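You operate a simulated robot arm through the tools that you are given. There is no shell and no other tool.

You run a simulated two-armed robot. Do the job below in one go: nothing can be reset, and whatever is moved stays where it is left.

## Task
Pack the teal adapter in its carton and seal it with green tape.
Fine: pull the adapter out of the orange frame and put it in the carton marked ADAPTERS; close both flaps before the tape goes on their seam; leave the other adapters.

It is judged by the outcome, as a careful person would: the job done as asked, and still so three seconds after it is handed in. It fails if anything else is knocked over, pushed out of place, dropped, spilled or broken. A push-on lid holds only when it is set on centred and level and pressed home; a screw cap is set on level and turned clockwise until tight.

## Robot
Two 7-joint arms with fingered hands on one trunk that stands fixed in place. Base frame: the origin is at the foot of the trunk, x ahead of it, y to its left, z up; the work surface is at about z = 802. Lengths are in mm, angles in rad, forces in N, time in s.
The left shoulder is at [80, 241, 1342], the right one opposite. Payload 4.9 kg a hand.
The tool frame of a hand sits at the grasp point between the pads (the TCP): z along the fingers, y along the line on which they close. The tips reach 32 mm beyond it. Largest opening 200 mm; the body of the gripper starts 89 mm behind the TCP. The gripper is a hand of 4 fingers: y runs from the thumb to the fingers, the wrist lies at [0, 0, -267] in the tool frame.
Orientation is that of the tool frame in the base frame, as a unit quaternion [x, y, z, w]. With the fingers straight down and closing along the base's y, the tool's x points along the base's -x, its y along +y and its z along -z.

## Interface
- The arms move only by the tool move_arm. It takes "left_increments", "right_increments" or both (then of equal length, played together; a hand with none holds still); each is a list of rows, each an object (a shift or turn left out is 0) with "slide": the shift along the tool's x, y, z in mm, a list of three; "turn": the turn, a rotation vector about the tool's x, y, z in rad, a list of three. In form: [{"slide": [x, y, z], "turn": [rx, ry, rz]}, ...]. A call has 1 to 20 rows; each row shifts and turns the commanded pose from where the row before left it, along the tool's axes as they then stand. Rows are played at 5 a second. More than 50 mm and 0.15 rad between two rows, and nothing of the call is played. A pose out of reach is approached as far as the arm can. The call stops where the force on the tool passes 40 N (or 10 N more than at its start, if that is more) or the arm is blocked; 0.2 s more then pass. In this call time passes only in rows, and 0.2 s behind the last. It gives the time, the measured TCP pose, the force on the tool (base axes), the opening and the grip force at its end, in the units of the frame above (readings bear some noise), with the torque about the TCP (base axes, N m) and any sound that the robot's microphone picked up.
- Cameras (640 x 400 px; columns grow to the right, rows downward): "scene" is now at [109.4, 0.7, 1508.5]; the picture's right is [0.09, -1.00, 0.00], its down [-0.64, -0.06, -0.77] and it looks along [0.76, 0.07, -0.64] (base axes); focal length 313 px, centre (320, 200). "left" rides on the left gripper at [-69, -69, -116] in its tool frame; the picture's right is [0.71, -0.71, 0.00], its down [0.54, 0.54, -0.64] and it looks along [0.45, 0.45, 0.77] (tool axes); focal length 226 px, centre (320, 200). "right" rides on the right gripper at [69, -69, -116] in its tool frame; the picture's right is [0.71, 0.71, 0.00], its down [-0.54, 0.54, -0.64] and it looks along [-0.45, 0.45, 0.77] (tool axes); focal length 226 px, centre (320, 200). There is no depth. A picture from a camera that has moved, and an enlarged one, comes with that camera's place and axes in the base frame and with its lens. The place of the scene camera against the robot may be out by one fixed shift of up to 12 mm in any direction.
- grab_frame(camera): a new picture of that camera. It takes no simulated time.
- lift_body(by): slides the trunk up (or, below 0, down) by that many mm; the arms and the scene camera ride with it, the base frame stays. It gives what a move gives, with no picture.
- curl_fingers(finger1, finger2, finger3, thumb_bend, hand): sets how far each is bent, from 0 (flat) to 1 (curled in); at 0.3 the hand is open as for a grip, at 0.7 the pads meet at the TCP. One left out holds its place. A second passes; each finger stops where it meets its share of the squeeze, and holds until it gets a number again. It is the only way to open and close the hand. It gives what a move gives, with no picture; readings hold the bend of each and the force on the fingers (four entries, about 0 where the hand has none), thumb and palm.
- head_to(pan, tilt): turns the head with the scene camera to pan (to the left, within 1.501 rad either way) and tilt (down, from -0.506 to 1.204), counted from straight ahead of the robot. It gives what a move gives.
- inspect(camera, box): a new picture of the part [left, top, right, bottom] of that camera's present view, enlarged. It takes no simulated time.
- close_job(): hands the job in; it is judged then, once.

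Places have to be worked out from the pictures, the camera data and where the tool is seen. Open the grippers and draw the arms clear of the work before you hand the job in, unless the task says otherwise.

The tools are called by a JSON object that holds its "method" and its "body". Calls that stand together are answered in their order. move_arm: Moves the arms, as the interface text tells. Its arguments: {"type":"object","properties":{"left_increments":{"type":"array","items":{"type":"object","properties":{"slide":{"type":"array","items":{"type":"number"}},"turn":{"type":"array","items":{"type":"number"}}}}},"right_increments":{"type":"array","items":{"type":"object","properties":{"slide":{"type":"array","items":{"type":"number"}},"turn":{"type":"array","items":{"type":"number"}}}}}},"required":[]} The other tools are called the same way: lift_body (by) slides the trunk up or down; curl_fingers (finger1, finger2, finger3, thumb_bend, hand) moves the fingers one by one; head_to (pan, tilt) turns the head that bears the scene camera; grab_frame (camera) takes a picture; inspect (camera, box) takes an enlarged picture of a part of a camera's view; close_job () hands the job in.

At the start:

```text
t: 0.0
left_tcp_pos: [653.2, 482.7, 1271.7]
left_ee_rot: [0.0, 1.0, 0.0, 0.0]
left_force: [-0.7, 0.3, 0.6]
left_torque: [0.0, -0.01, -0.04]
left_grip_width: 200.0
left_gripper_force: 0.1
left_shape: jaw
left_bend: [0.3, 0.3, 0.3, 0.3]
left_finger forces: [0.0, 0.0, 0.1, 0.0, 0.0, 0.1]
right_tcp_pos: [668.4, -69.7, 1272.1]
right_ee_rot: [0.0, 1.0, 0.0, -0.001]
right_force: [0.5, 1.1, -0.6]
right_torque: [-0.03, 0.02, 0.03]
right_grip_width: 199.7
right_gripper_force: 0.1
right_shape: jaw
right_bend: [0.3, 0.3, 0.3, 0.3]
right_finger forces: [0.1, 0.1, 0.1, 0.0, 0.0, 0.0]
trunk travel left (down, up): [-250.0, 590.0]
head pan, tilt: [0.089, 0.7]
```

scene: 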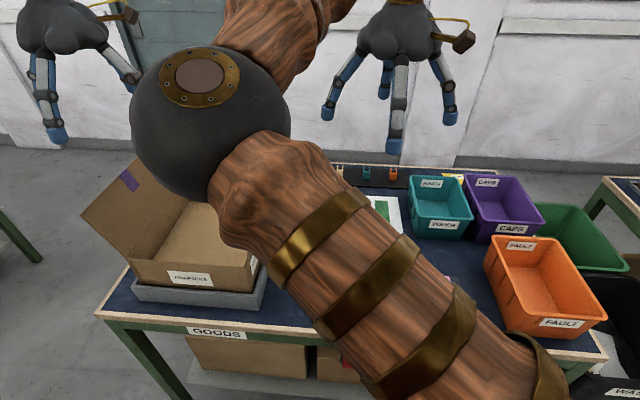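
right: 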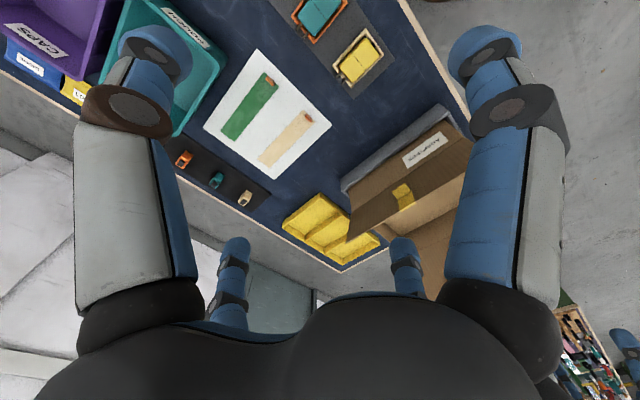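
left: 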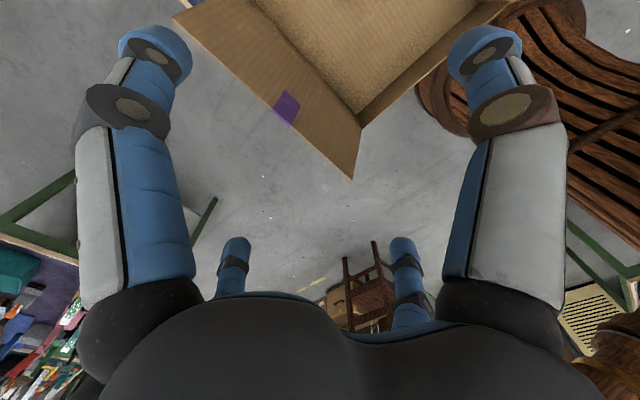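

The right arm hides most of the table in the scene view. I'll look with the wrist cameras and enlarge the parts that show before moving anything.

{"method": "inspect", "body": {"camera": "right", "box": [180, 0, 500, 200]}}

{"method": "inspect", "body": {"camera": "right", "box": [160, 100, 480, 300]}}

{"method": "inspect", "body": {"camera": "scene", "box": [60, 140, 380, 340]}}

```text
2.00 times, centred on (340, 100) of right
camera zoom: at [599.0, -136.3, 1388.7], right [-0.71, 0.71, 0.0], down [0.54, 0.54, 0.64], along [0.45, 0.45, -0.77], focal length 452 px, centre (280, 400)
```

zoom: 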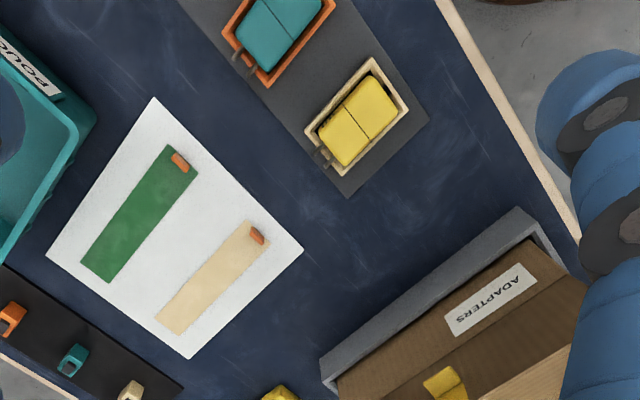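

```text
2.00 times, centred on (320, 200) of right
camera zoom: at [599.0, -136.3, 1388.7], right [-0.71, 0.71, 0.0], down [0.54, 0.54, 0.64], along [0.45, 0.45, -0.77], focal length 452 px, centre (320, 200)
```

zoom: 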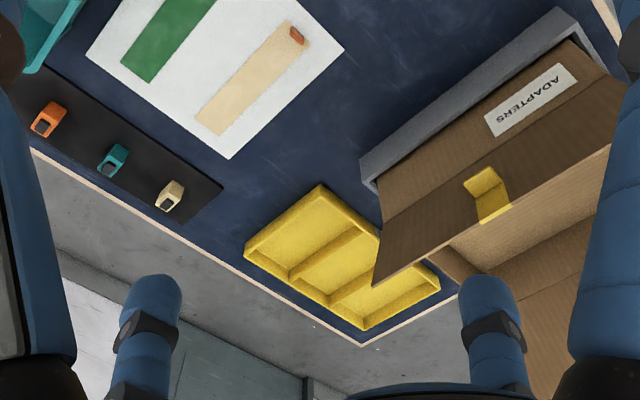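

```text
2.00 times, centred on (220, 240) of scene
camera zoom: at [109.4, 0.7, 1508.5], right [0.09, -1.0, 0.0], down [-0.64, -0.06, -0.77], along [0.76, 0.07, -0.64], focal length 626 px, centre (520, 120)
```

zoom: 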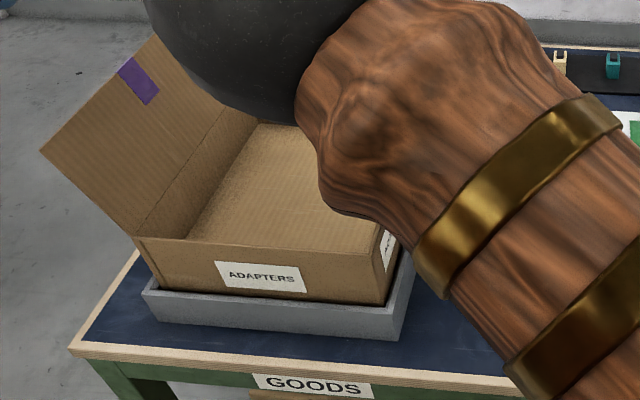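

The carton marked ADAPTERS is at the left in a grey tray. The orange frame with the teal adapter, and a white sheet with green and tan tape strips, lie right of it. I'll swing the right hand outward to clear the scene camera's view.

{"method": "move_arm", "body": {"right_increments": [{"slide": [0, -45, 0]}, {"slide": [0, -45, 0]}, {"slide": [0, -45, 0]}, {"slide": [0, -45, 0]}, {"slide": [0, -45, 0]}, {"slide": [0, -45, 0]}, {"slide": [0, -45, 0]}, {"slide": [0, -45, 0]}]}}

{"method": "grab_frame", "body": {"camera": "scene"}}

{"method": "grab_frame", "body": {"camera": "right"}}

```text
t: 1.8
left_tcp_pos: [654.3, 480.3, 1272.7]
left_ee_rot: [0.0, 1.0, 0.001, 0.001]
left_force: [0.3, -0.1, 0.7]
left_torque: [0.03, 0.01, 0.01]
left_grip_width: 199.8
left_gripper_force: 0.1
left_shape: jaw
left_bend: [0.3, 0.3, 0.3, 0.3]
left_finger forces: [0.0, 0.1, 0.0, 0.0, 0.1, 0.0]
right_tcp_pos: [667.6, -433.6, 1272.4]
right_ee_rot: [-0.001, 1.0, 0.001, 0.0]
right_force: [-0.1, -0.2, -0.1]
right_torque: [0.05, 0.0, 0.03]
right_grip_width: 199.8
right_gripper_force: 0.1
right_shape: jaw
right_bend: [0.3, 0.3, 0.3, 0.3]
right_finger forces: [0.0, 0.0, 0.0, 0.0, 0.0, 0.0]
trunk travel left (down, up): [-250.0, 590.0]
head pan, tilt: [0.089, 0.7]
```

```text
taken
camera scene: at [109.8, -2.0, 1508.5], right [0.09, -1.0, 0.0], down [-0.64, -0.06, -0.76], along [0.76, 0.07, -0.64], focal length 313 px, centre (320, 200)
```

scene: 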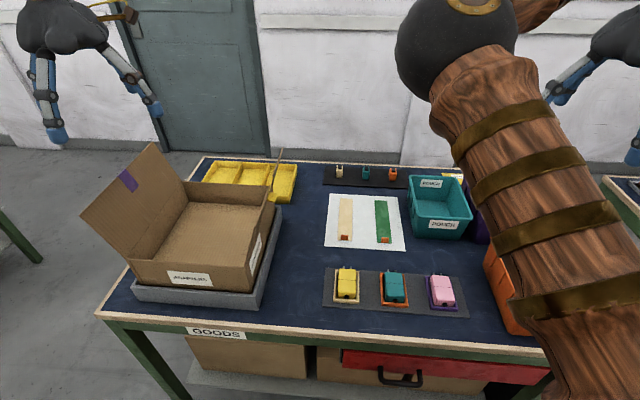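

```text
taken
camera right: at [599.4, -499.6, 1388.1], right [-0.71, 0.71, 0.0], down [0.54, 0.54, 0.64], along [0.45, 0.46, -0.77], focal length 226 px, centre (320, 200)
```

right: 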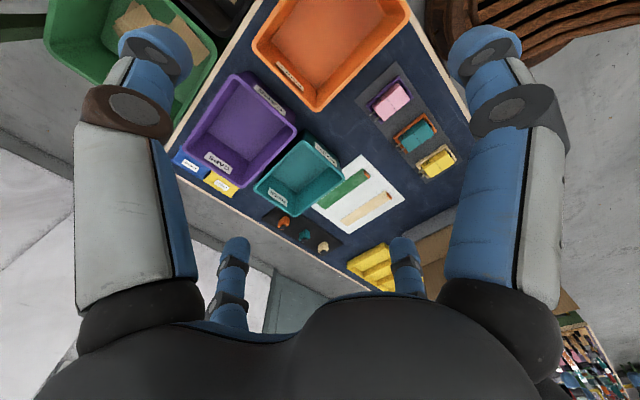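

The table is in clear view now. I'll enlarge the carton, the frames and the tape sheet.

{"method": "inspect", "body": {"camera": "scene", "box": [310, 170, 480, 330]}}

{"method": "inspect", "body": {"camera": "scene", "box": [70, 130, 310, 320]}}

{"method": "inspect", "body": {"camera": "scene", "box": [320, 255, 480, 325]}}

{"method": "inspect", "body": {"camera": "left", "box": [160, 0, 520, 225]}}

```text
2.50 times, centred on (395, 250) of scene
camera zoom: at [109.8, -2.0, 1508.5], right [0.09, -1.0, 0.0], down [-0.64, -0.06, -0.76], along [0.76, 0.07, -0.64], focal length 782 px, centre (132, 75)
```

zoom: 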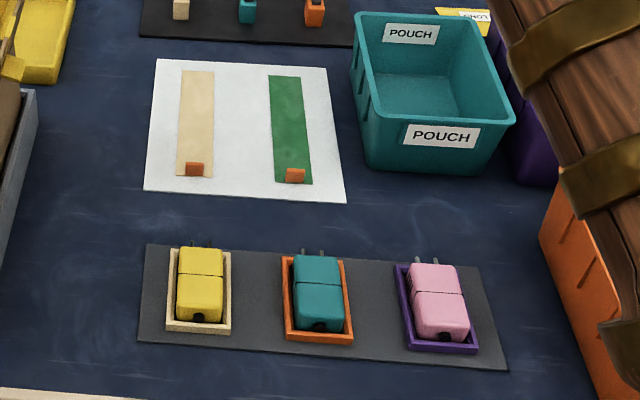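

```text
2.11 times, centred on (190, 225) of scene
camera zoom: at [109.8, -2.0, 1508.5], right [0.09, -1.0, 0.0], down [-0.64, -0.06, -0.76], along [0.76, 0.07, -0.64], focal length 658 px, centre (594, 147)
```

zoom: 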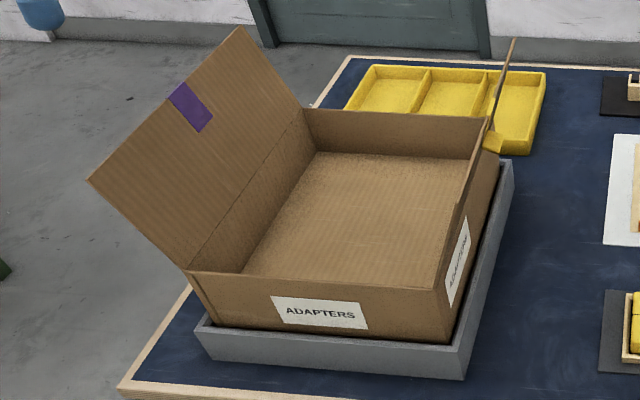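

```text
4.00 times, centred on (400, 290) of scene
camera zoom: at [109.8, -2.0, 1508.5], right [0.09, -1.0, 0.0], down [-0.64, -0.06, -0.76], along [0.76, 0.07, -0.64], focal length 1251 px, centre (0, -160)
```

zoom: 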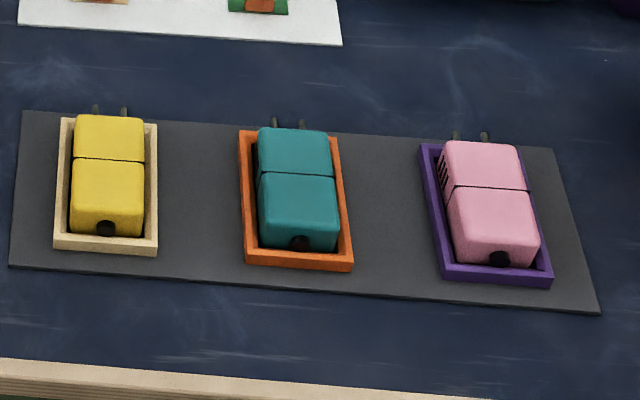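

```text
1.78 times, centred on (340, 112) of left
camera zoom: at [722.9, 411.7, 1388.9], right [-0.71, -0.71, 0.0], down [-0.54, 0.54, 0.64], along [-0.45, 0.46, -0.77], focal length 402 px, centre (284, 356)
```

zoom: 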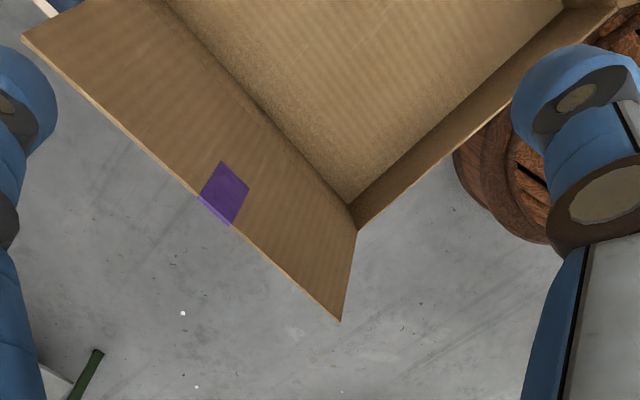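

Rough positions from the pictures, in mm:
- **Teal adapter:** about (595, -148).
- **Green tape:** along x from 765 to 960 at y about -141, with its orange tab at the near end.
- **Carton:** x 535 to 840, y 204 to 489, rim at z about 935. Both flaps lean outward.

The hand looks like a four-way claw, so I'll bend single fingers to learn which is which.

{"method": "curl_fingers", "body": {"hand": "left", "finger1": 0.0, "finger2": 0.5}}

{"method": "grab_frame", "body": {"camera": "left"}}

{"method": "inspect", "body": {"camera": "scene", "box": [0, 0, 200, 160]}}

```text
t: 2.8
left_tcp_pos: [653.3, 483.0, 1271.7]
left_ee_rot: [0.0, 1.0, -0.001, 0.0]
left_force: [0.7, 0.2, 0.2]
left_torque: [0.03, -0.02, 0.02]
left_grip_width: 163.5
left_gripper_force: 0.0
left_shape: fingers
left_bend: [0.01, 0.5, 0.3, 0.3]
left_finger forces: [0.1, 0.0, 0.0, 0.0, 0.1, 0.0]
right_tcp_pos: [669.1, -430.0, 1271.6]
right_ee_rot: [0.001, 1.0, 0.0, 0.0]
right_force: [0.4, -1.2, -0.3]
right_torque: [-0.04, -0.01, 0.02]
right_grip_width: 199.8
right_gripper_force: 0.0
right_shape: jaw
right_bend: [0.3, 0.3, 0.3, 0.3]
right_finger forces: [0.0, 0.1, 0.0, 0.0, 0.0, 0.1]
trunk travel left (down, up): [-250.0, 590.0]
head pan, tilt: [0.089, 0.7]
```

```text
taken
camera left: at [722.7, 414.2, 1388.1], right [-0.71, -0.71, 0.0], down [-0.54, 0.54, 0.64], along [-0.45, 0.45, -0.77], focal length 226 px, centre (320, 200)
```

left: 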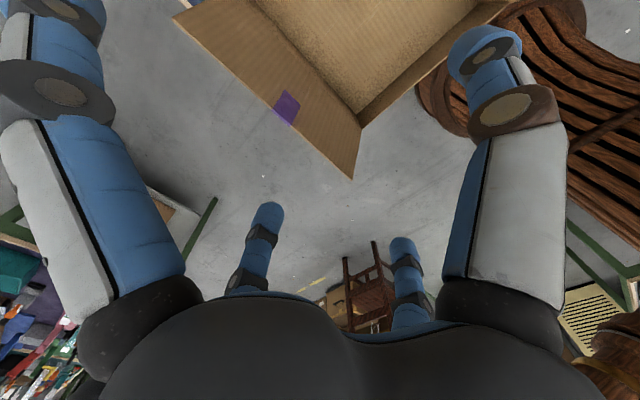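

```text
2.50 times, centred on (100, 80) of scene
camera zoom: at [109.5, 0.5, 1508.5], right [0.09, -1.0, 0.0], down [-0.64, -0.06, -0.76], along [0.76, 0.07, -0.64], focal length 782 px, centre (870, 500)
```

zoom: 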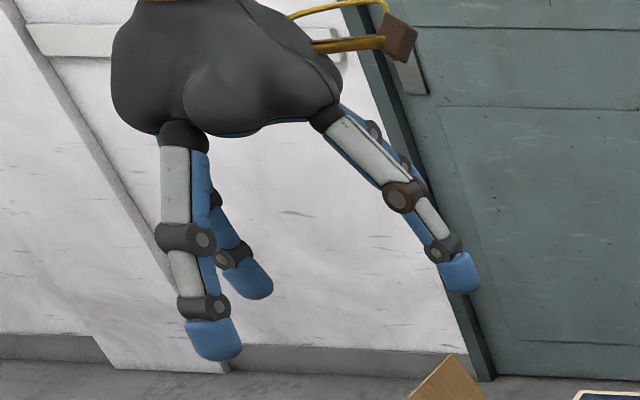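

The left hand's finger2 opposes the thumb on +y. Finger1 sits on base +x and finger3 on base -x. Before crossing the arms, I'll set the fingers back and turn the head to see how the elbows sit.

{"method": "curl_fingers", "body": {"hand": "left", "finger1": 0.3, "finger2": 0.3}}

{"method": "head_to", "body": {"pan": 0.9, "tilt": 0.3}}

{"method": "grab_frame", "body": {"camera": "scene"}}

{"method": "head_to", "body": {"pan": -0.7, "tilt": 0.5}}

{"method": "grab_frame", "body": {"camera": "scene"}}

```text
t: 3.8
left_tcp_pos: [653.0, 483.3, 1271.8]
left_ee_rot: [0.0, 1.0, 0.0, 0.001]
left_force: [-1.0, -0.4, 0.6]
left_torque: [0.02, -0.05, 0.01]
left_grip_width: 140.7
left_gripper_force: 0.1
left_shape: fingers
left_bend: [0.3, 0.3, 0.3, 0.3]
left_finger forces: [0.0, 0.1, 0.0, 0.0, 0.0, 0.1]
right_tcp_pos: [668.2, -428.7, 1272.6]
right_ee_rot: [0.0, 1.0, 0.0, 0.0]
right_force: [-0.2, -0.7, 0.3]
right_torque: [0.0, -0.01, -0.01]
right_grip_width: 199.7
right_gripper_force: 0.0
right_shape: jaw
right_bend: [0.3, 0.3, 0.3, 0.3]
right_finger forces: [0.0, 0.1, 0.1, 0.1, 0.0, 0.0]
trunk travel left (down, up): [-250.0, 590.0]
head pan, tilt: [0.089, 0.7]
```

```text
t: 4.9
left_tcp_pos: [654.4, 482.0, 1271.7]
left_ee_rot: [0.0, 1.0, 0.0, 0.0]
left_force: [0.4, -0.3, -0.1]
left_torque: [-0.04, 0.03, 0.01]
left_grip_width: 140.3
left_gripper_force: 0.0
left_shape: fingers
left_bend: [0.3, 0.3, 0.3, 0.3]
left_finger forces: [0.0, 0.0, 0.0, 0.0, 0.1, 0.0]
right_tcp_pos: [667.8, -430.7, 1273.3]
right_ee_rot: [0.0, 1.0, 0.0, 0.0]
right_force: [0.4, 0.4, -0.3]
right_torque: [0.01, 0.02, -0.01]
right_grip_width: 199.8
right_gripper_force: 0.0
right_shape: jaw
right_bend: [0.3, 0.3, 0.3, 0.3]
right_finger forces: [0.0, 0.1, 0.1, 0.0, 0.0, 0.0]
trunk travel left (down, up): [-250.0, 590.0]
head pan, tilt: [0.901, 0.3]
```

```text
taken
camera scene: at [83.0, 66.2, 1544.5], right [0.78, -0.62, 0.0], down [-0.18, -0.23, -0.96], along [0.59, 0.75, -0.3], focal length 313 px, centre (320, 200)
```

scene: 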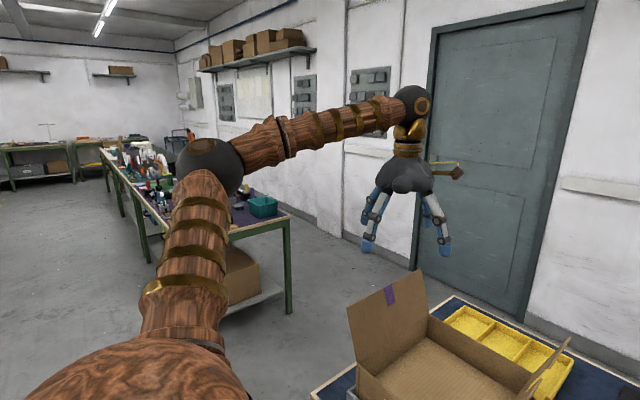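

```text
t: 6.6
left_tcp_pos: [652.8, 482.9, 1272.5]
left_ee_rot: [0.0, 1.0, 0.0, -0.001]
left_force: [0.2, 0.6, 0.0]
left_torque: [-0.01, 0.01, -0.05]
left_grip_width: 140.5
left_gripper_force: 0.1
left_shape: fingers
left_bend: [0.3, 0.3, 0.3, 0.3]
left_finger forces: [0.0, 0.0, 0.1, 0.1, 0.0, 0.0]
right_tcp_pos: [668.6, -429.9, 1272.3]
right_ee_rot: [0.0, 1.0, 0.0, 0.0]
right_force: [0.8, 0.0, 0.3]
right_torque: [-0.03, -0.02, 0.03]
right_grip_width: 199.9
right_gripper_force: 0.1
right_shape: jaw
right_bend: [0.3, 0.3, 0.3, 0.3]
right_finger forces: [0.0, 0.0, 0.0, 0.0, 0.1, 0.0]
trunk travel left (down, up): [-250.0, 590.0]
head pan, tilt: [-0.7, 0.499]
```

```text
taken
camera scene: at [94.5, -65.5, 1526.2], right [-0.64, -0.77, 0.0], down [-0.37, 0.31, -0.88], along [0.67, -0.57, -0.48], focal length 313 px, centre (320, 200)
```

scene: 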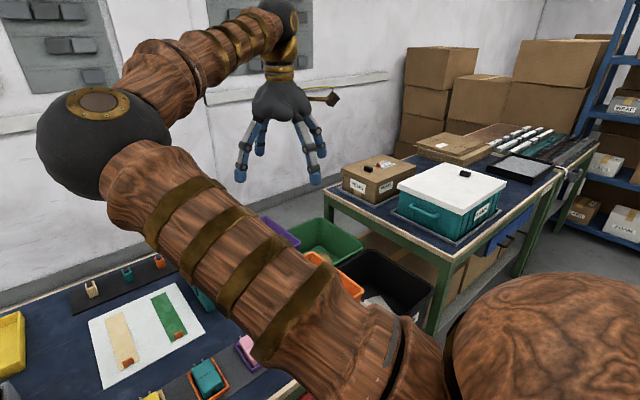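

Both elbows point to the robot's left, so the right arm would be stretched too far to reach into the carton. The left hand should fetch the adapter, with the right arm parked well clear. I'll check the left fingers as they are after resetting to 0.3.

{"method": "head_to", "body": {"pan": 0.089, "tilt": 0.7}}

{"method": "grab_frame", "body": {"camera": "left"}}

{"method": "curl_fingers", "body": {"hand": "left", "finger2": 0.5, "thumb_bend": 0.5}}

{"method": "grab_frame", "body": {"camera": "left"}}

```text
t: 7.7
left_tcp_pos: [653.7, 482.5, 1271.7]
left_ee_rot: [0.0, 1.0, 0.0, 0.0]
left_force: [-0.7, 0.4, 1.2]
left_torque: [0.02, -0.02, -0.01]
left_grip_width: 140.7
left_gripper_force: 0.0
left_shape: fingers
left_bend: [0.3, 0.3, 0.3, 0.3]
left_finger forces: [0.0, 0.1, 0.0, 0.0, 0.1, 0.0]
right_tcp_pos: [668.1, -430.6, 1273.6]
right_ee_rot: [0.0, 1.0, 0.0, 0.0]
right_force: [0.2, -0.1, 0.3]
right_torque: [0.0, 0.02, 0.0]
right_grip_width: 199.9
right_gripper_force: 0.0
right_shape: jaw
right_bend: [0.3, 0.3, 0.3, 0.3]
right_finger forces: [0.0, 0.1, 0.0, 0.1, 0.1, 0.0]
trunk travel left (down, up): [-250.0, 590.0]
head pan, tilt: [0.089, 0.7]
```

```text
taken
camera left: at [722.7, 414.2, 1388.1], right [-0.71, -0.71, 0.0], down [-0.54, 0.54, 0.64], along [-0.45, 0.45, -0.77], focal length 226 px, centre (320, 200)
```

left: 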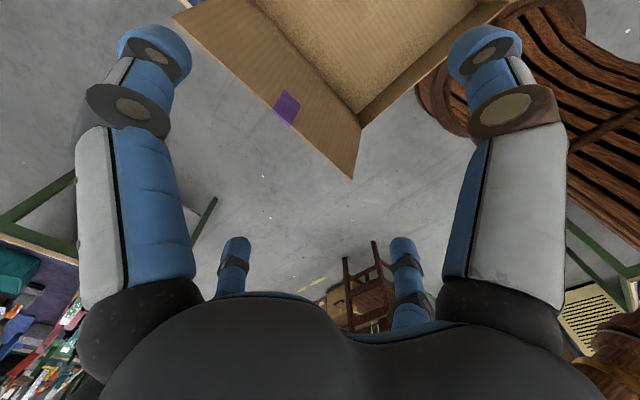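

```text
t: 8.7
left_tcp_pos: [652.2, 482.6, 1272.7]
left_ee_rot: [0.001, 1.0, -0.001, -0.001]
left_force: [0.0, 0.2, 0.3]
left_torque: [0.01, 0.0, 0.0]
left_grip_width: 111.0
left_gripper_force: 0.0
left_shape: fingers
left_bend: [0.3, 0.5, 0.3, 0.5]
left_finger forces: [0.0, 0.0, 0.0, 0.0, 0.0, 0.1]
right_tcp_pos: [669.6, -429.6, 1272.1]
right_ee_rot: [0.001, 1.0, 0.001, 0.0]
right_force: [0.4, -0.4, -0.2]
right_torque: [0.02, -0.04, -0.01]
right_grip_width: 200.1
right_gripper_force: 0.0
right_shape: jaw
right_bend: [0.3, 0.3, 0.3, 0.3]
right_finger forces: [0.0, 0.1, 0.1, 0.1, 0.1, 0.0]
trunk travel left (down, up): [-250.0, 590.0]
head pan, tilt: [0.089, 0.7]
```

```text
taken
camera left: at [722.7, 414.2, 1388.1], right [-0.71, -0.71, 0.0], down [-0.54, 0.54, 0.64], along [-0.45, 0.45, -0.77], focal length 226 px, centre (320, 200)
```

left: 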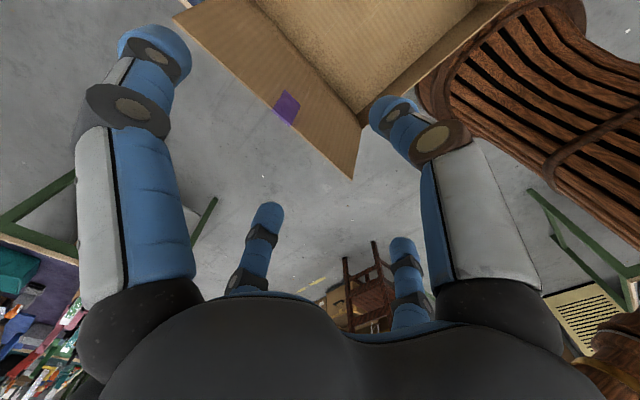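

The finger geometry is clear: at bend 0.5 the pads stand about 63 mm off-centre. I'll park the right arm far right and back so the left arm can reach the adapter.

{"method": "move_arm", "body": {"right_increments": [{"slide": [28, -31, 4]}, {"slide": [28, -31, 4]}, {"slide": [28, -31, 4]}, {"slide": [28, -31, 4]}, {"slide": [28, -31, 4]}, {"slide": [28, -31, 4]}, {"slide": [28, -31, 4]}, {"slide": [28, -31, 4]}, {"slide": [28, -31, 4]}, {"slide": [28, -31, 4]}, {"slide": [28, -31, 4]}, {"slide": [28, -31, 4]}]}}

{"method": "grab_frame", "body": {"camera": "scene"}}

```text
t: 11.3
left_tcp_pos: [651.5, 481.0, 1273.2]
left_ee_rot: [0.0, 1.0, 0.001, 0.001]
left_force: [-0.5, 0.0, -0.3]
left_torque: [0.02, -0.01, -0.04]
left_grip_width: 111.0
left_gripper_force: 0.0
left_shape: fingers
left_bend: [0.3, 0.5, 0.3, 0.5]
left_finger forces: [0.0, 0.1, 0.0, 0.0, 0.0, 0.1]
right_tcp_pos: [328.3, -802.8, 1222.5]
right_ee_rot: [0.0, 1.0, 0.001, 0.0]
right_force: [-0.1, 0.2, -1.1]
right_torque: [0.01, -0.01, 0.01]
right_grip_width: 199.7
right_gripper_force: 0.0
right_shape: jaw
right_bend: [0.3, 0.3, 0.3, 0.3]
right_finger forces: [0.1, 0.1, 0.0, 0.0, 0.0, 0.0]
trunk travel left (down, up): [-250.0, 590.0]
head pan, tilt: [0.089, 0.7]
```

```text
taken
camera scene: at [108.1, -2.0, 1508.6], right [0.09, -1.0, 0.0], down [-0.64, -0.06, -0.77], along [0.76, 0.07, -0.64], focal length 313 px, centre (320, 200)
```

scene: 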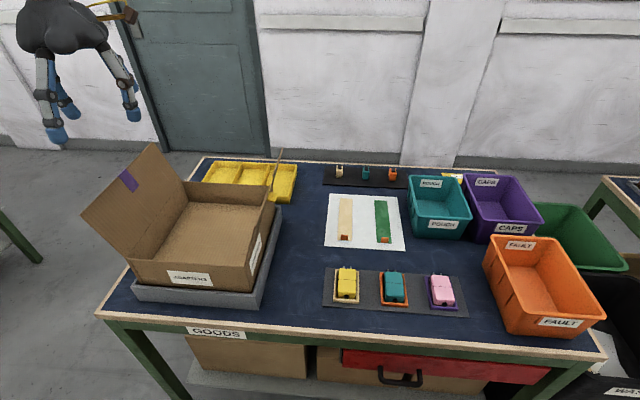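

The whole table is visible now. I'll take enlarged pictures of the carton, the tape and the adapter for exact measuring.

{"method": "inspect", "body": {"camera": "scene", "box": [360, 260, 430, 310]}}

{"method": "inspect", "body": {"camera": "scene", "box": [320, 185, 416, 255]}}

{"method": "inspect", "body": {"camera": "scene", "box": [180, 140, 300, 220]}}

{"method": "inspect", "body": {"camera": "scene", "box": [75, 140, 290, 320]}}

```text
8.00 times, centred on (395, 285) of scene
camera zoom: at [108.1, -2.0, 1508.6], right [0.09, -1.0, 0.0], down [-0.64, -0.06, -0.77], along [0.76, 0.07, -0.64], focal length 2502 px, centre (-280, -480)
```

zoom: 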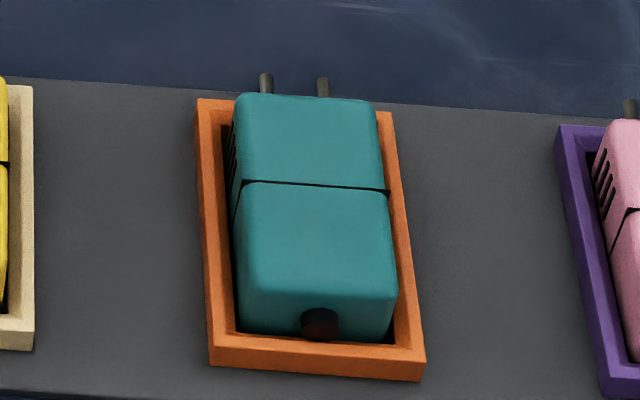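

```text
5.71 times, centred on (368, 220) of scene
camera zoom: at [108.1, -2.0, 1508.6], right [0.09, -1.0, 0.0], down [-0.64, -0.06, -0.77], along [0.76, 0.07, -0.64], focal length 1787 px, centre (46, 86)
```

zoom: 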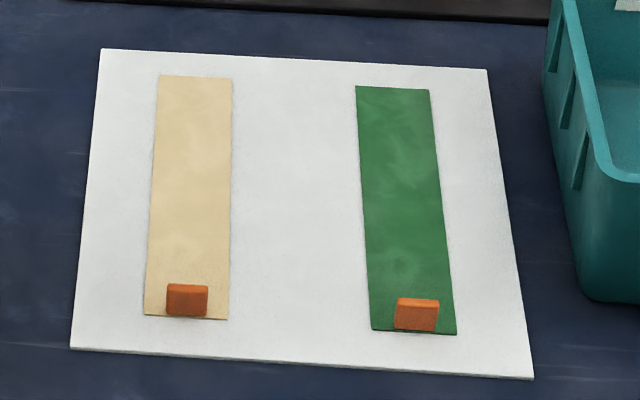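

```text
5.00 times, centred on (240, 180) of scene
camera zoom: at [108.1, -2.0, 1508.6], right [0.09, -1.0, 0.0], down [-0.64, -0.06, -0.77], along [0.76, 0.07, -0.64], focal length 1564 px, centre (720, 300)
```

zoom: 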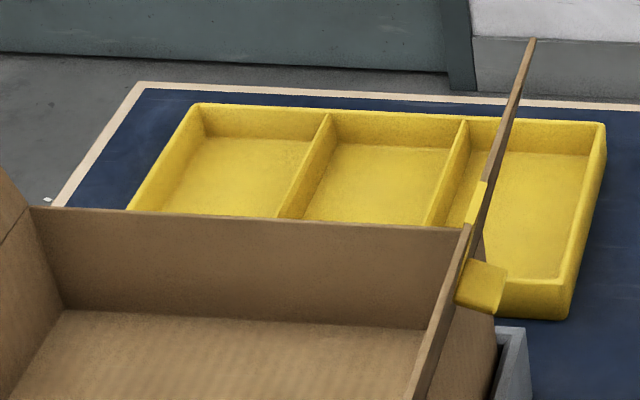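

```text
2.22 times, centred on (182, 230) of scene
camera zoom: at [108.1, -2.0, 1508.6], right [0.09, -1.0, 0.0], down [-0.64, -0.06, -0.77], along [0.76, 0.07, -0.64], focal length 695 px, centre (626, 133)
```

zoom: 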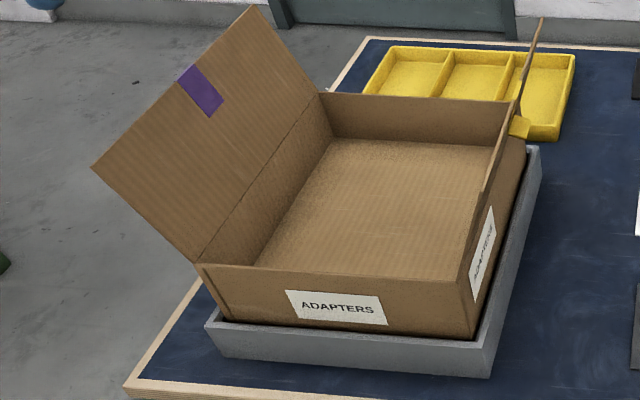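

The numbers now agree well:
- **Orange frame:** x 545 to 638, y -180 to -114, top at about z 819.
- **Teal adapter:** about 48 mm wide, standing about 15 mm above the frame.
- **Tape tab:** a small upright orange block at the near end of the strip.

I'll carry the left hand over, above flap height, to the adapter.

{"method": "move_arm", "body": {"left_increments": [{"slide": [4.3, -44.9, 0]}, {"slide": [4.3, -44.9, 0]}, {"slide": [4.3, -44.9, 0]}, {"slide": [4.3, -44.9, 0]}, {"slide": [4.3, -44.9, 0]}, {"slide": [4.3, -44.9, 0]}, {"slide": [4.3, -44.9, 0]}, {"slide": [4.3, -44.9, 0]}, {"slide": [4.3, -44.9, 0]}, {"slide": [4.3, -44.9, 0]}, {"slide": [4.3, -44.9, 0]}, {"slide": [4.3, -44.9, 0]}, {"slide": [4.3, -44.9, 0]}, {"slide": [4.3, -44.9, 0]}]}}

{"method": "grab_frame", "body": {"camera": "left"}}

{"method": "grab_frame", "body": {"camera": "scene"}}

```text
t: 14.3
left_tcp_pos: [593.6, -148.3, 1270.5]
left_ee_rot: [-0.001, 1.0, 0.002, 0.0]
left_force: [0.2, -0.2, -0.3]
left_torque: [0.04, -0.02, 0.01]
left_grip_width: 110.8
left_gripper_force: 0.1
left_shape: fingers
left_bend: [0.3, 0.5, 0.3, 0.5]
left_finger forces: [0.0, 0.1, 0.0, 0.0, 0.0, 0.0]
right_tcp_pos: [331.3, -802.2, 1222.7]
right_ee_rot: [0.0, 1.0, 0.001, 0.0]
right_force: [-0.7, -0.6, -0.1]
right_torque: [0.04, 0.02, -0.01]
right_grip_width: 200.1
right_gripper_force: 0.0
right_shape: jaw
right_bend: [0.3, 0.3, 0.3, 0.3]
right_finger forces: [0.0, 0.0, 0.0, 0.0, 0.0, 0.0]
trunk travel left (down, up): [-250.0, 590.0]
head pan, tilt: [0.089, 0.7]
```

```text
taken
camera left: at [662.7, -217.6, 1387.4], right [-0.71, -0.71, 0.0], down [-0.54, 0.54, 0.64], along [-0.45, 0.46, -0.76], focal length 226 px, centre (320, 200)
```

left: 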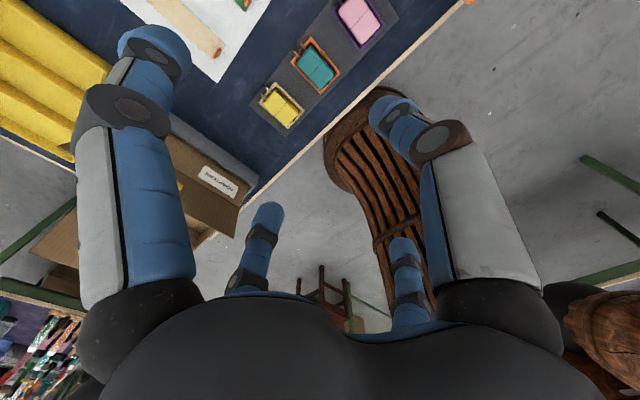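

```text
taken
camera scene: at [109.3, -2.8, 1508.4], right [0.09, -1.0, 0.0], down [-0.64, -0.06, -0.76], along [0.76, 0.07, -0.64], focal length 313 px, centre (320, 200)
```

scene: 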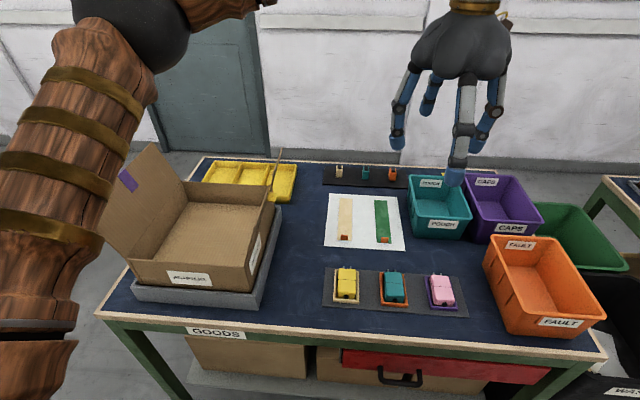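

The wrist camera can see the frame between the fingers. I'll enlarge that part to fix its place independently of the scene camera.

{"method": "inspect", "body": {"camera": "left", "box": [240, 0, 400, 100]}}

{"method": "inspect", "body": {"camera": "scene", "box": [370, 0, 530, 200]}}

```text
4.00 times, centred on (320, 50) of left
camera zoom: at [662.7, -217.6, 1387.4], right [-0.71, -0.71, 0.0], down [-0.54, 0.54, 0.64], along [-0.45, 0.46, -0.76], focal length 904 px, centre (320, 800)
```

zoom: 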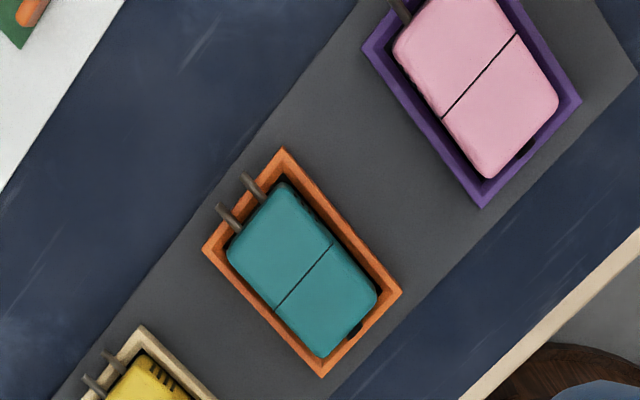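

```text
2.00 times, centred on (450, 100) of scene
camera zoom: at [109.3, -2.8, 1508.4], right [0.09, -1.0, 0.0], down [-0.64, -0.06, -0.76], along [0.76, 0.07, -0.64], focal length 626 px, centre (60, 400)
```

zoom: 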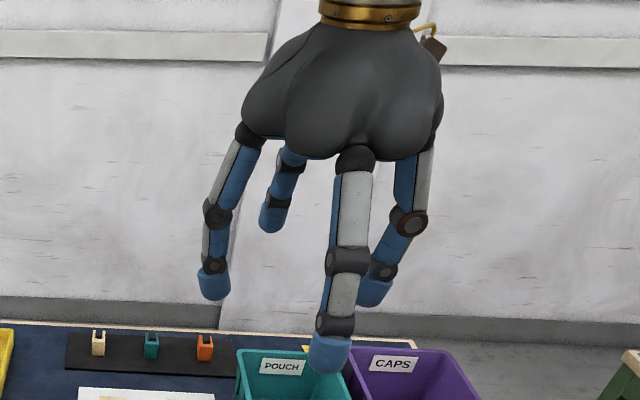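

The wrist camera puts the frame at x 556 to 648, y -176 to -113, and the adapter's centre at about (603, -146). The scene camera therefore reads about 10 mm short in x. I'll centre over the adapter and come down part way.

{"method": "move_arm", "body": {"left_increments": [{"slide": [-4.5, 1.2, 20]}, {"slide": [-4.5, 1.2, 45]}, {"slide": [0, 0, 45]}, {"slide": [0, 0, 45]}, {"slide": [0, 0, 45]}, {"slide": [0, 0, 45]}, {"slide": [0, 0, 45]}]}}

{"method": "grab_frame", "body": {"camera": "left"}}

{"method": "grab_frame", "body": {"camera": "scene"}}

```text
t: 15.9
left_tcp_pos: [603.2, -142.3, 982.1]
left_ee_rot: [0.0, 1.0, 0.001, 0.001]
left_force: [-0.2, 0.5, -0.3]
left_torque: [0.01, 0.05, 0.03]
left_grip_width: 110.6
left_gripper_force: 0.0
left_shape: fingers
left_bend: [0.3, 0.5, 0.3, 0.5]
left_finger forces: [0.1, 0.1, 0.0, 0.0, 0.0, 0.1]
right_tcp_pos: [330.9, -801.5, 1224.2]
right_ee_rot: [0.0, 1.0, 0.0, -0.001]
right_force: [0.1, -0.2, 0.5]
right_torque: [-0.01, 0.01, 0.01]
right_grip_width: 199.9
right_gripper_force: 0.1
right_shape: jaw
right_bend: [0.3, 0.3, 0.3, 0.3]
right_finger forces: [0.0, 0.1, 0.1, 0.0, 0.0, 0.0]
trunk travel left (down, up): [-250.0, 590.0]
head pan, tilt: [0.089, 0.7]
```

```text
taken
camera left: at [671.8, -211.1, 1098.2], right [-0.71, -0.71, 0.0], down [-0.54, 0.54, 0.64], along [-0.46, 0.45, -0.77], focal length 226 px, centre (320, 200)
```

left: 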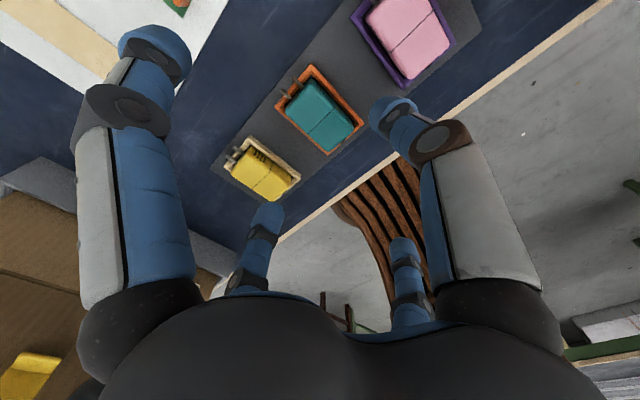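

```text
taken
camera scene: at [110.6, 0.1, 1508.4], right [0.09, -1.0, 0.0], down [-0.64, -0.06, -0.76], along [0.76, 0.07, -0.64], focal length 313 px, centre (320, 200)
```

scene: 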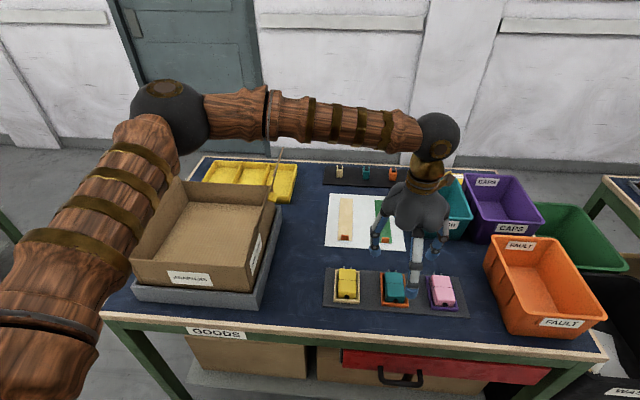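

The forearm clears the carton's right flap. I'll enlarge the wrist view again to get the adapter's height from the change in angle.

{"method": "inspect", "body": {"camera": "left", "box": [220, 40, 420, 165]}}

{"method": "inspect", "body": {"camera": "scene", "box": [340, 170, 480, 320]}}

```text
3.20 times, centred on (320, 102) of left
camera zoom: at [671.8, -211.1, 1098.2], right [-0.71, -0.71, 0.0], down [-0.54, 0.54, 0.64], along [-0.46, 0.45, -0.77], focal length 723 px, centre (320, 512)
```

zoom: 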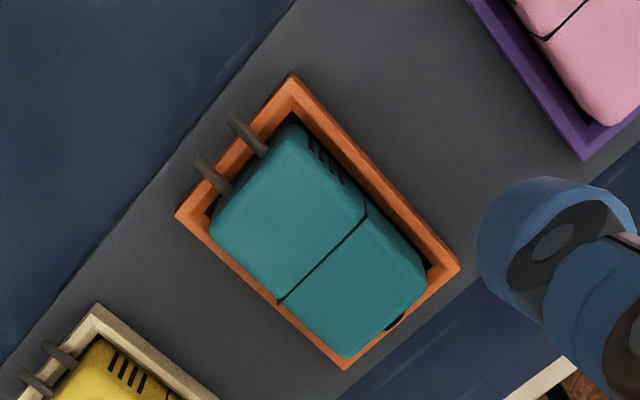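

```text
2.67 times, centred on (410, 245) of scene
camera zoom: at [110.6, 0.1, 1508.4], right [0.09, -1.0, 0.0], down [-0.64, -0.06, -0.76], along [0.76, 0.07, -0.64], focal length 834 px, centre (80, 80)
```

zoom: 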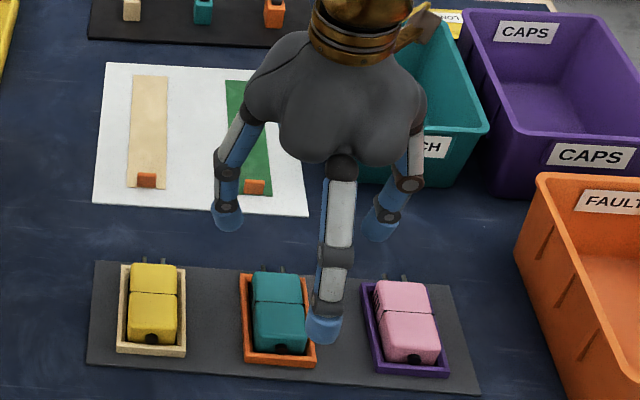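

The two wrist views put the adapter's top at about z 833, with its centre at (601, -143), directly under the tool. I'll go down to TCP z of about 872 and look again.

{"method": "move_arm", "body": {"left_increments": [{"slide": [0.7, 0, 40]}, {"slide": [0.7, 0, 40]}, {"slide": [0.6, 0, 30]}]}}

{"method": "grab_frame", "body": {"camera": "left"}}

{"method": "inspect", "body": {"camera": "scene", "box": [320, 220, 480, 320]}}

```text
t: 16.7
left_tcp_pos: [600.2, -143.0, 872.6]
left_ee_rot: [0.0, 1.0, 0.0, 0.0]
left_force: [-0.2, 0.5, -0.9]
left_torque: [0.0, -0.02, 0.01]
left_grip_width: 110.5
left_gripper_force: 0.1
left_shape: fingers
left_bend: [0.3, 0.5, 0.3, 0.5]
left_finger forces: [0.1, 0.1, 0.0, 0.0, 0.1, 0.1]
right_tcp_pos: [331.4, -801.0, 1225.3]
right_ee_rot: [0.0, 1.0, 0.0, -0.001]
right_force: [-0.1, 0.1, 0.7]
right_torque: [0.01, -0.02, -0.01]
right_grip_width: 199.8
right_gripper_force: 0.1
right_shape: jaw
right_bend: [0.3, 0.3, 0.3, 0.3]
right_finger forces: [0.1, 0.1, 0.0, 0.0, 0.0, 0.1]
trunk travel left (down, up): [-250.0, 590.0]
head pan, tilt: [0.089, 0.7]
```

```text
taken
camera left: at [669.6, -211.3, 987.8], right [-0.71, -0.71, 0.0], down [-0.54, 0.54, 0.64], along [-0.45, 0.45, -0.77], focal length 226 px, centre (320, 200)
```

left: 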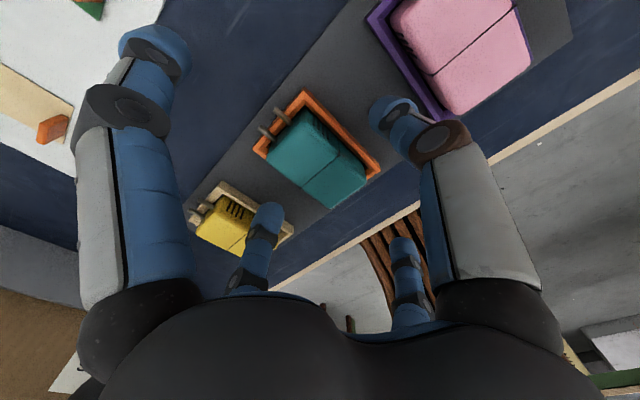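

```text
4.00 times, centred on (400, 270) of scene
camera zoom: at [109.5, 0.2, 1508.5], right [0.09, -1.0, 0.0], down [-0.64, -0.06, -0.76], along [0.76, 0.07, -0.64], focal length 1251 px, centre (0, -80)
```

zoom: 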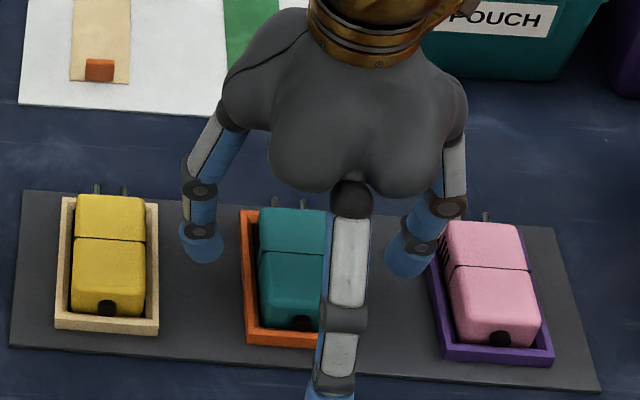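

The thumb and finger2 straddle the teal adapter with clearance on both sides. I'll bring them in part way while still above it, to see where the tips end.

{"method": "curl_fingers", "body": {"hand": "left", "finger2": 0.6, "thumb_bend": 0.6}}

{"method": "inspect", "body": {"camera": "left", "box": [200, 60, 440, 210]}}

{"method": "inspect", "body": {"camera": "scene", "box": [340, 240, 460, 315]}}

```text
t: 17.7
left_tcp_pos: [600.3, -141.5, 871.5]
left_ee_rot: [0.0, 1.0, 0.0, 0.0]
left_force: [-0.3, -0.2, 0.9]
left_torque: [0.01, -0.01, 0.02]
left_grip_width: 100.5
left_gripper_force: 0.0
left_shape: fingers
left_bend: [0.3, 0.6, 0.3, 0.6]
left_finger forces: [0.0, 0.0, 0.0, 0.0, 0.0, 0.0]
right_tcp_pos: [330.1, -800.1, 1224.2]
right_ee_rot: [0.0, 1.0, 0.0, -0.001]
right_force: [0.9, -0.2, 0.7]
right_torque: [-0.01, -0.01, -0.03]
right_grip_width: 199.7
right_gripper_force: 0.0
right_shape: jaw
right_bend: [0.3, 0.3, 0.3, 0.3]
right_finger forces: [0.0, 0.0, 0.0, 0.0, 0.1, 0.0]
trunk travel left (down, up): [-250.0, 590.0]
head pan, tilt: [0.089, 0.7]
```

```text
2.67 times, centred on (320, 135) of left
camera zoom: at [669.6, -211.3, 988.0], right [-0.71, -0.71, 0.0], down [-0.54, 0.54, 0.64], along [-0.45, 0.45, -0.77], focal length 603 px, centre (320, 373)
```

zoom: 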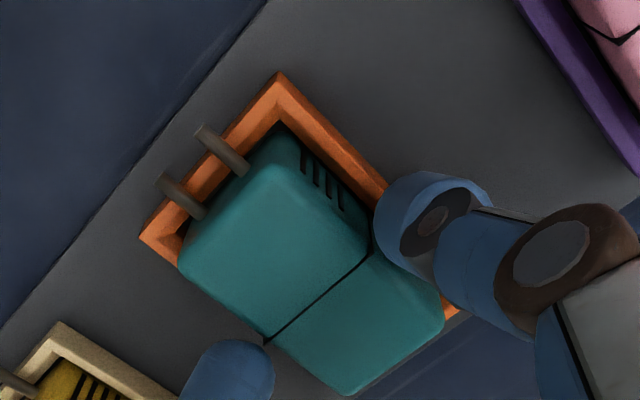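

```text
5.33 times, centred on (400, 278) of scene
camera zoom: at [109.5, 0.2, 1508.4], right [0.09, -1.0, 0.0], down [-0.64, -0.06, -0.76], along [0.76, 0.07, -0.64], focal length 1668 px, centre (-107, -213)
```

zoom: 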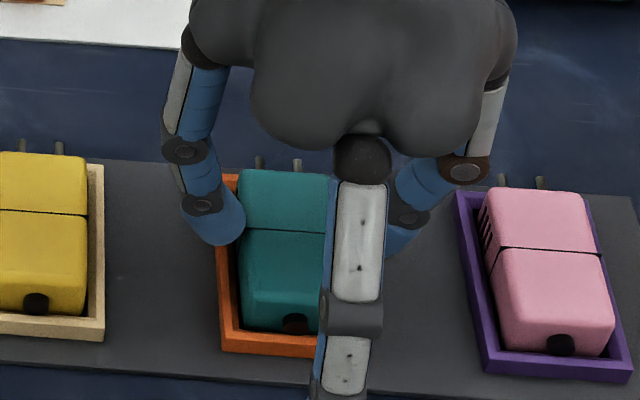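

The fingertips end about 37 mm beyond the TCP and stand just outside the adapter's sides. I'll open them slightly and go down 10 mm in small steps, watching the force, so the tips stop just above the frame's wall.

{"method": "curl_fingers", "body": {"hand": "left", "finger2": 0.57, "thumb_bend": 0.57}}

{"method": "move_arm", "body": {"left_increments": [{"slide": [0, 0, 3]}, {"slide": [0, 0, 3]}, {"slide": [0, 0, 2]}, {"slide": [0, 0, 2]}]}}

{"method": "inspect", "body": {"camera": "left", "box": [200, 60, 440, 210]}}

{"method": "inspect", "body": {"camera": "scene", "box": [340, 240, 460, 315]}}

```text
t: 18.7
left_tcp_pos: [600.0, -142.5, 872.3]
left_ee_rot: [0.0, 1.0, 0.0, 0.0]
left_force: [0.0, 0.2, 0.6]
left_torque: [0.02, -0.01, -0.03]
left_grip_width: 104.1
left_gripper_force: 0.0
left_shape: fingers
left_bend: [0.3, 0.56, 0.3, 0.56]
left_finger forces: [0.0, 0.0, 0.0, 0.1, 0.1, 0.1]
right_tcp_pos: [331.6, -800.3, 1225.3]
right_ee_rot: [0.0, 1.0, -0.001, 0.0]
right_force: [-0.2, 0.8, 1.2]
right_torque: [0.04, -0.02, -0.02]
right_grip_width: 200.2
right_gripper_force: 0.0
right_shape: jaw
right_bend: [0.3, 0.3, 0.3, 0.3]
right_finger forces: [0.0, 0.0, 0.0, 0.0, 0.0, 0.0]
trunk travel left (down, up): [-250.0, 590.0]
head pan, tilt: [0.089, 0.7]
```

```text
t: 19.7
left_tcp_pos: [600.7, -143.4, 862.4]
left_ee_rot: [0.0, 1.0, 0.001, 0.001]
left_force: [0.4, 1.3, 0.1]
left_torque: [0.0, -0.02, 0.01]
left_grip_width: 103.7
left_gripper_force: 0.1
left_shape: fingers
left_bend: [0.3, 0.56, 0.3, 0.56]
left_finger forces: [0.0, 0.1, 0.0, 0.0, 0.1, 0.0]
right_tcp_pos: [329.6, -800.9, 1223.6]
right_ee_rot: [0.0, 1.0, 0.0, 0.0]
right_force: [-0.2, 0.6, 0.1]
right_torque: [0.0, -0.01, 0.0]
right_grip_width: 199.9
right_gripper_force: 0.0
right_shape: jaw
right_bend: [0.3, 0.3, 0.3, 0.3]
right_finger forces: [0.0, 0.1, 0.0, 0.1, 0.0, 0.1]
trunk travel left (down, up): [-250.0, 590.0]
head pan, tilt: [0.089, 0.7]
```

```text
2.67 times, centred on (320, 135) of left
camera zoom: at [669.5, -212.2, 978.0], right [-0.71, -0.71, 0.0], down [-0.54, 0.54, 0.64], along [-0.45, 0.45, -0.77], focal length 603 px, centre (320, 373)
```

zoom: 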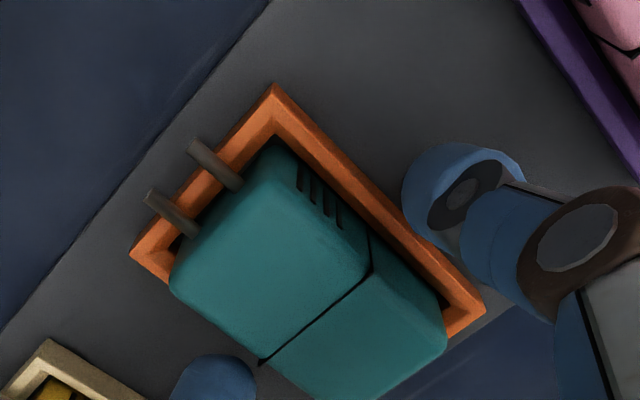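

```text
5.33 times, centred on (400, 278) of scene
camera zoom: at [109.5, 0.1, 1508.4], right [0.09, -1.0, 0.0], down [-0.64, -0.06, -0.76], along [0.76, 0.07, -0.64], focal length 1668 px, centre (-107, -213)
```

zoom: 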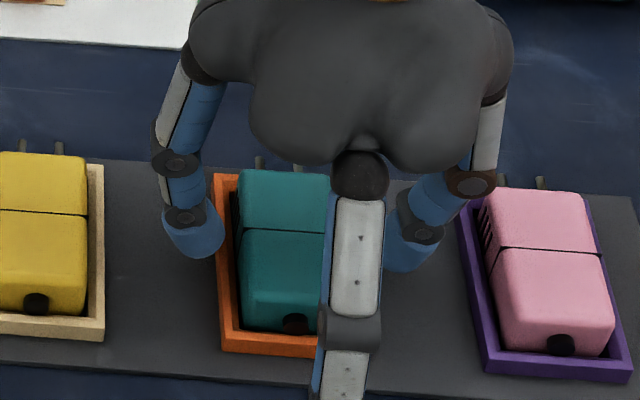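

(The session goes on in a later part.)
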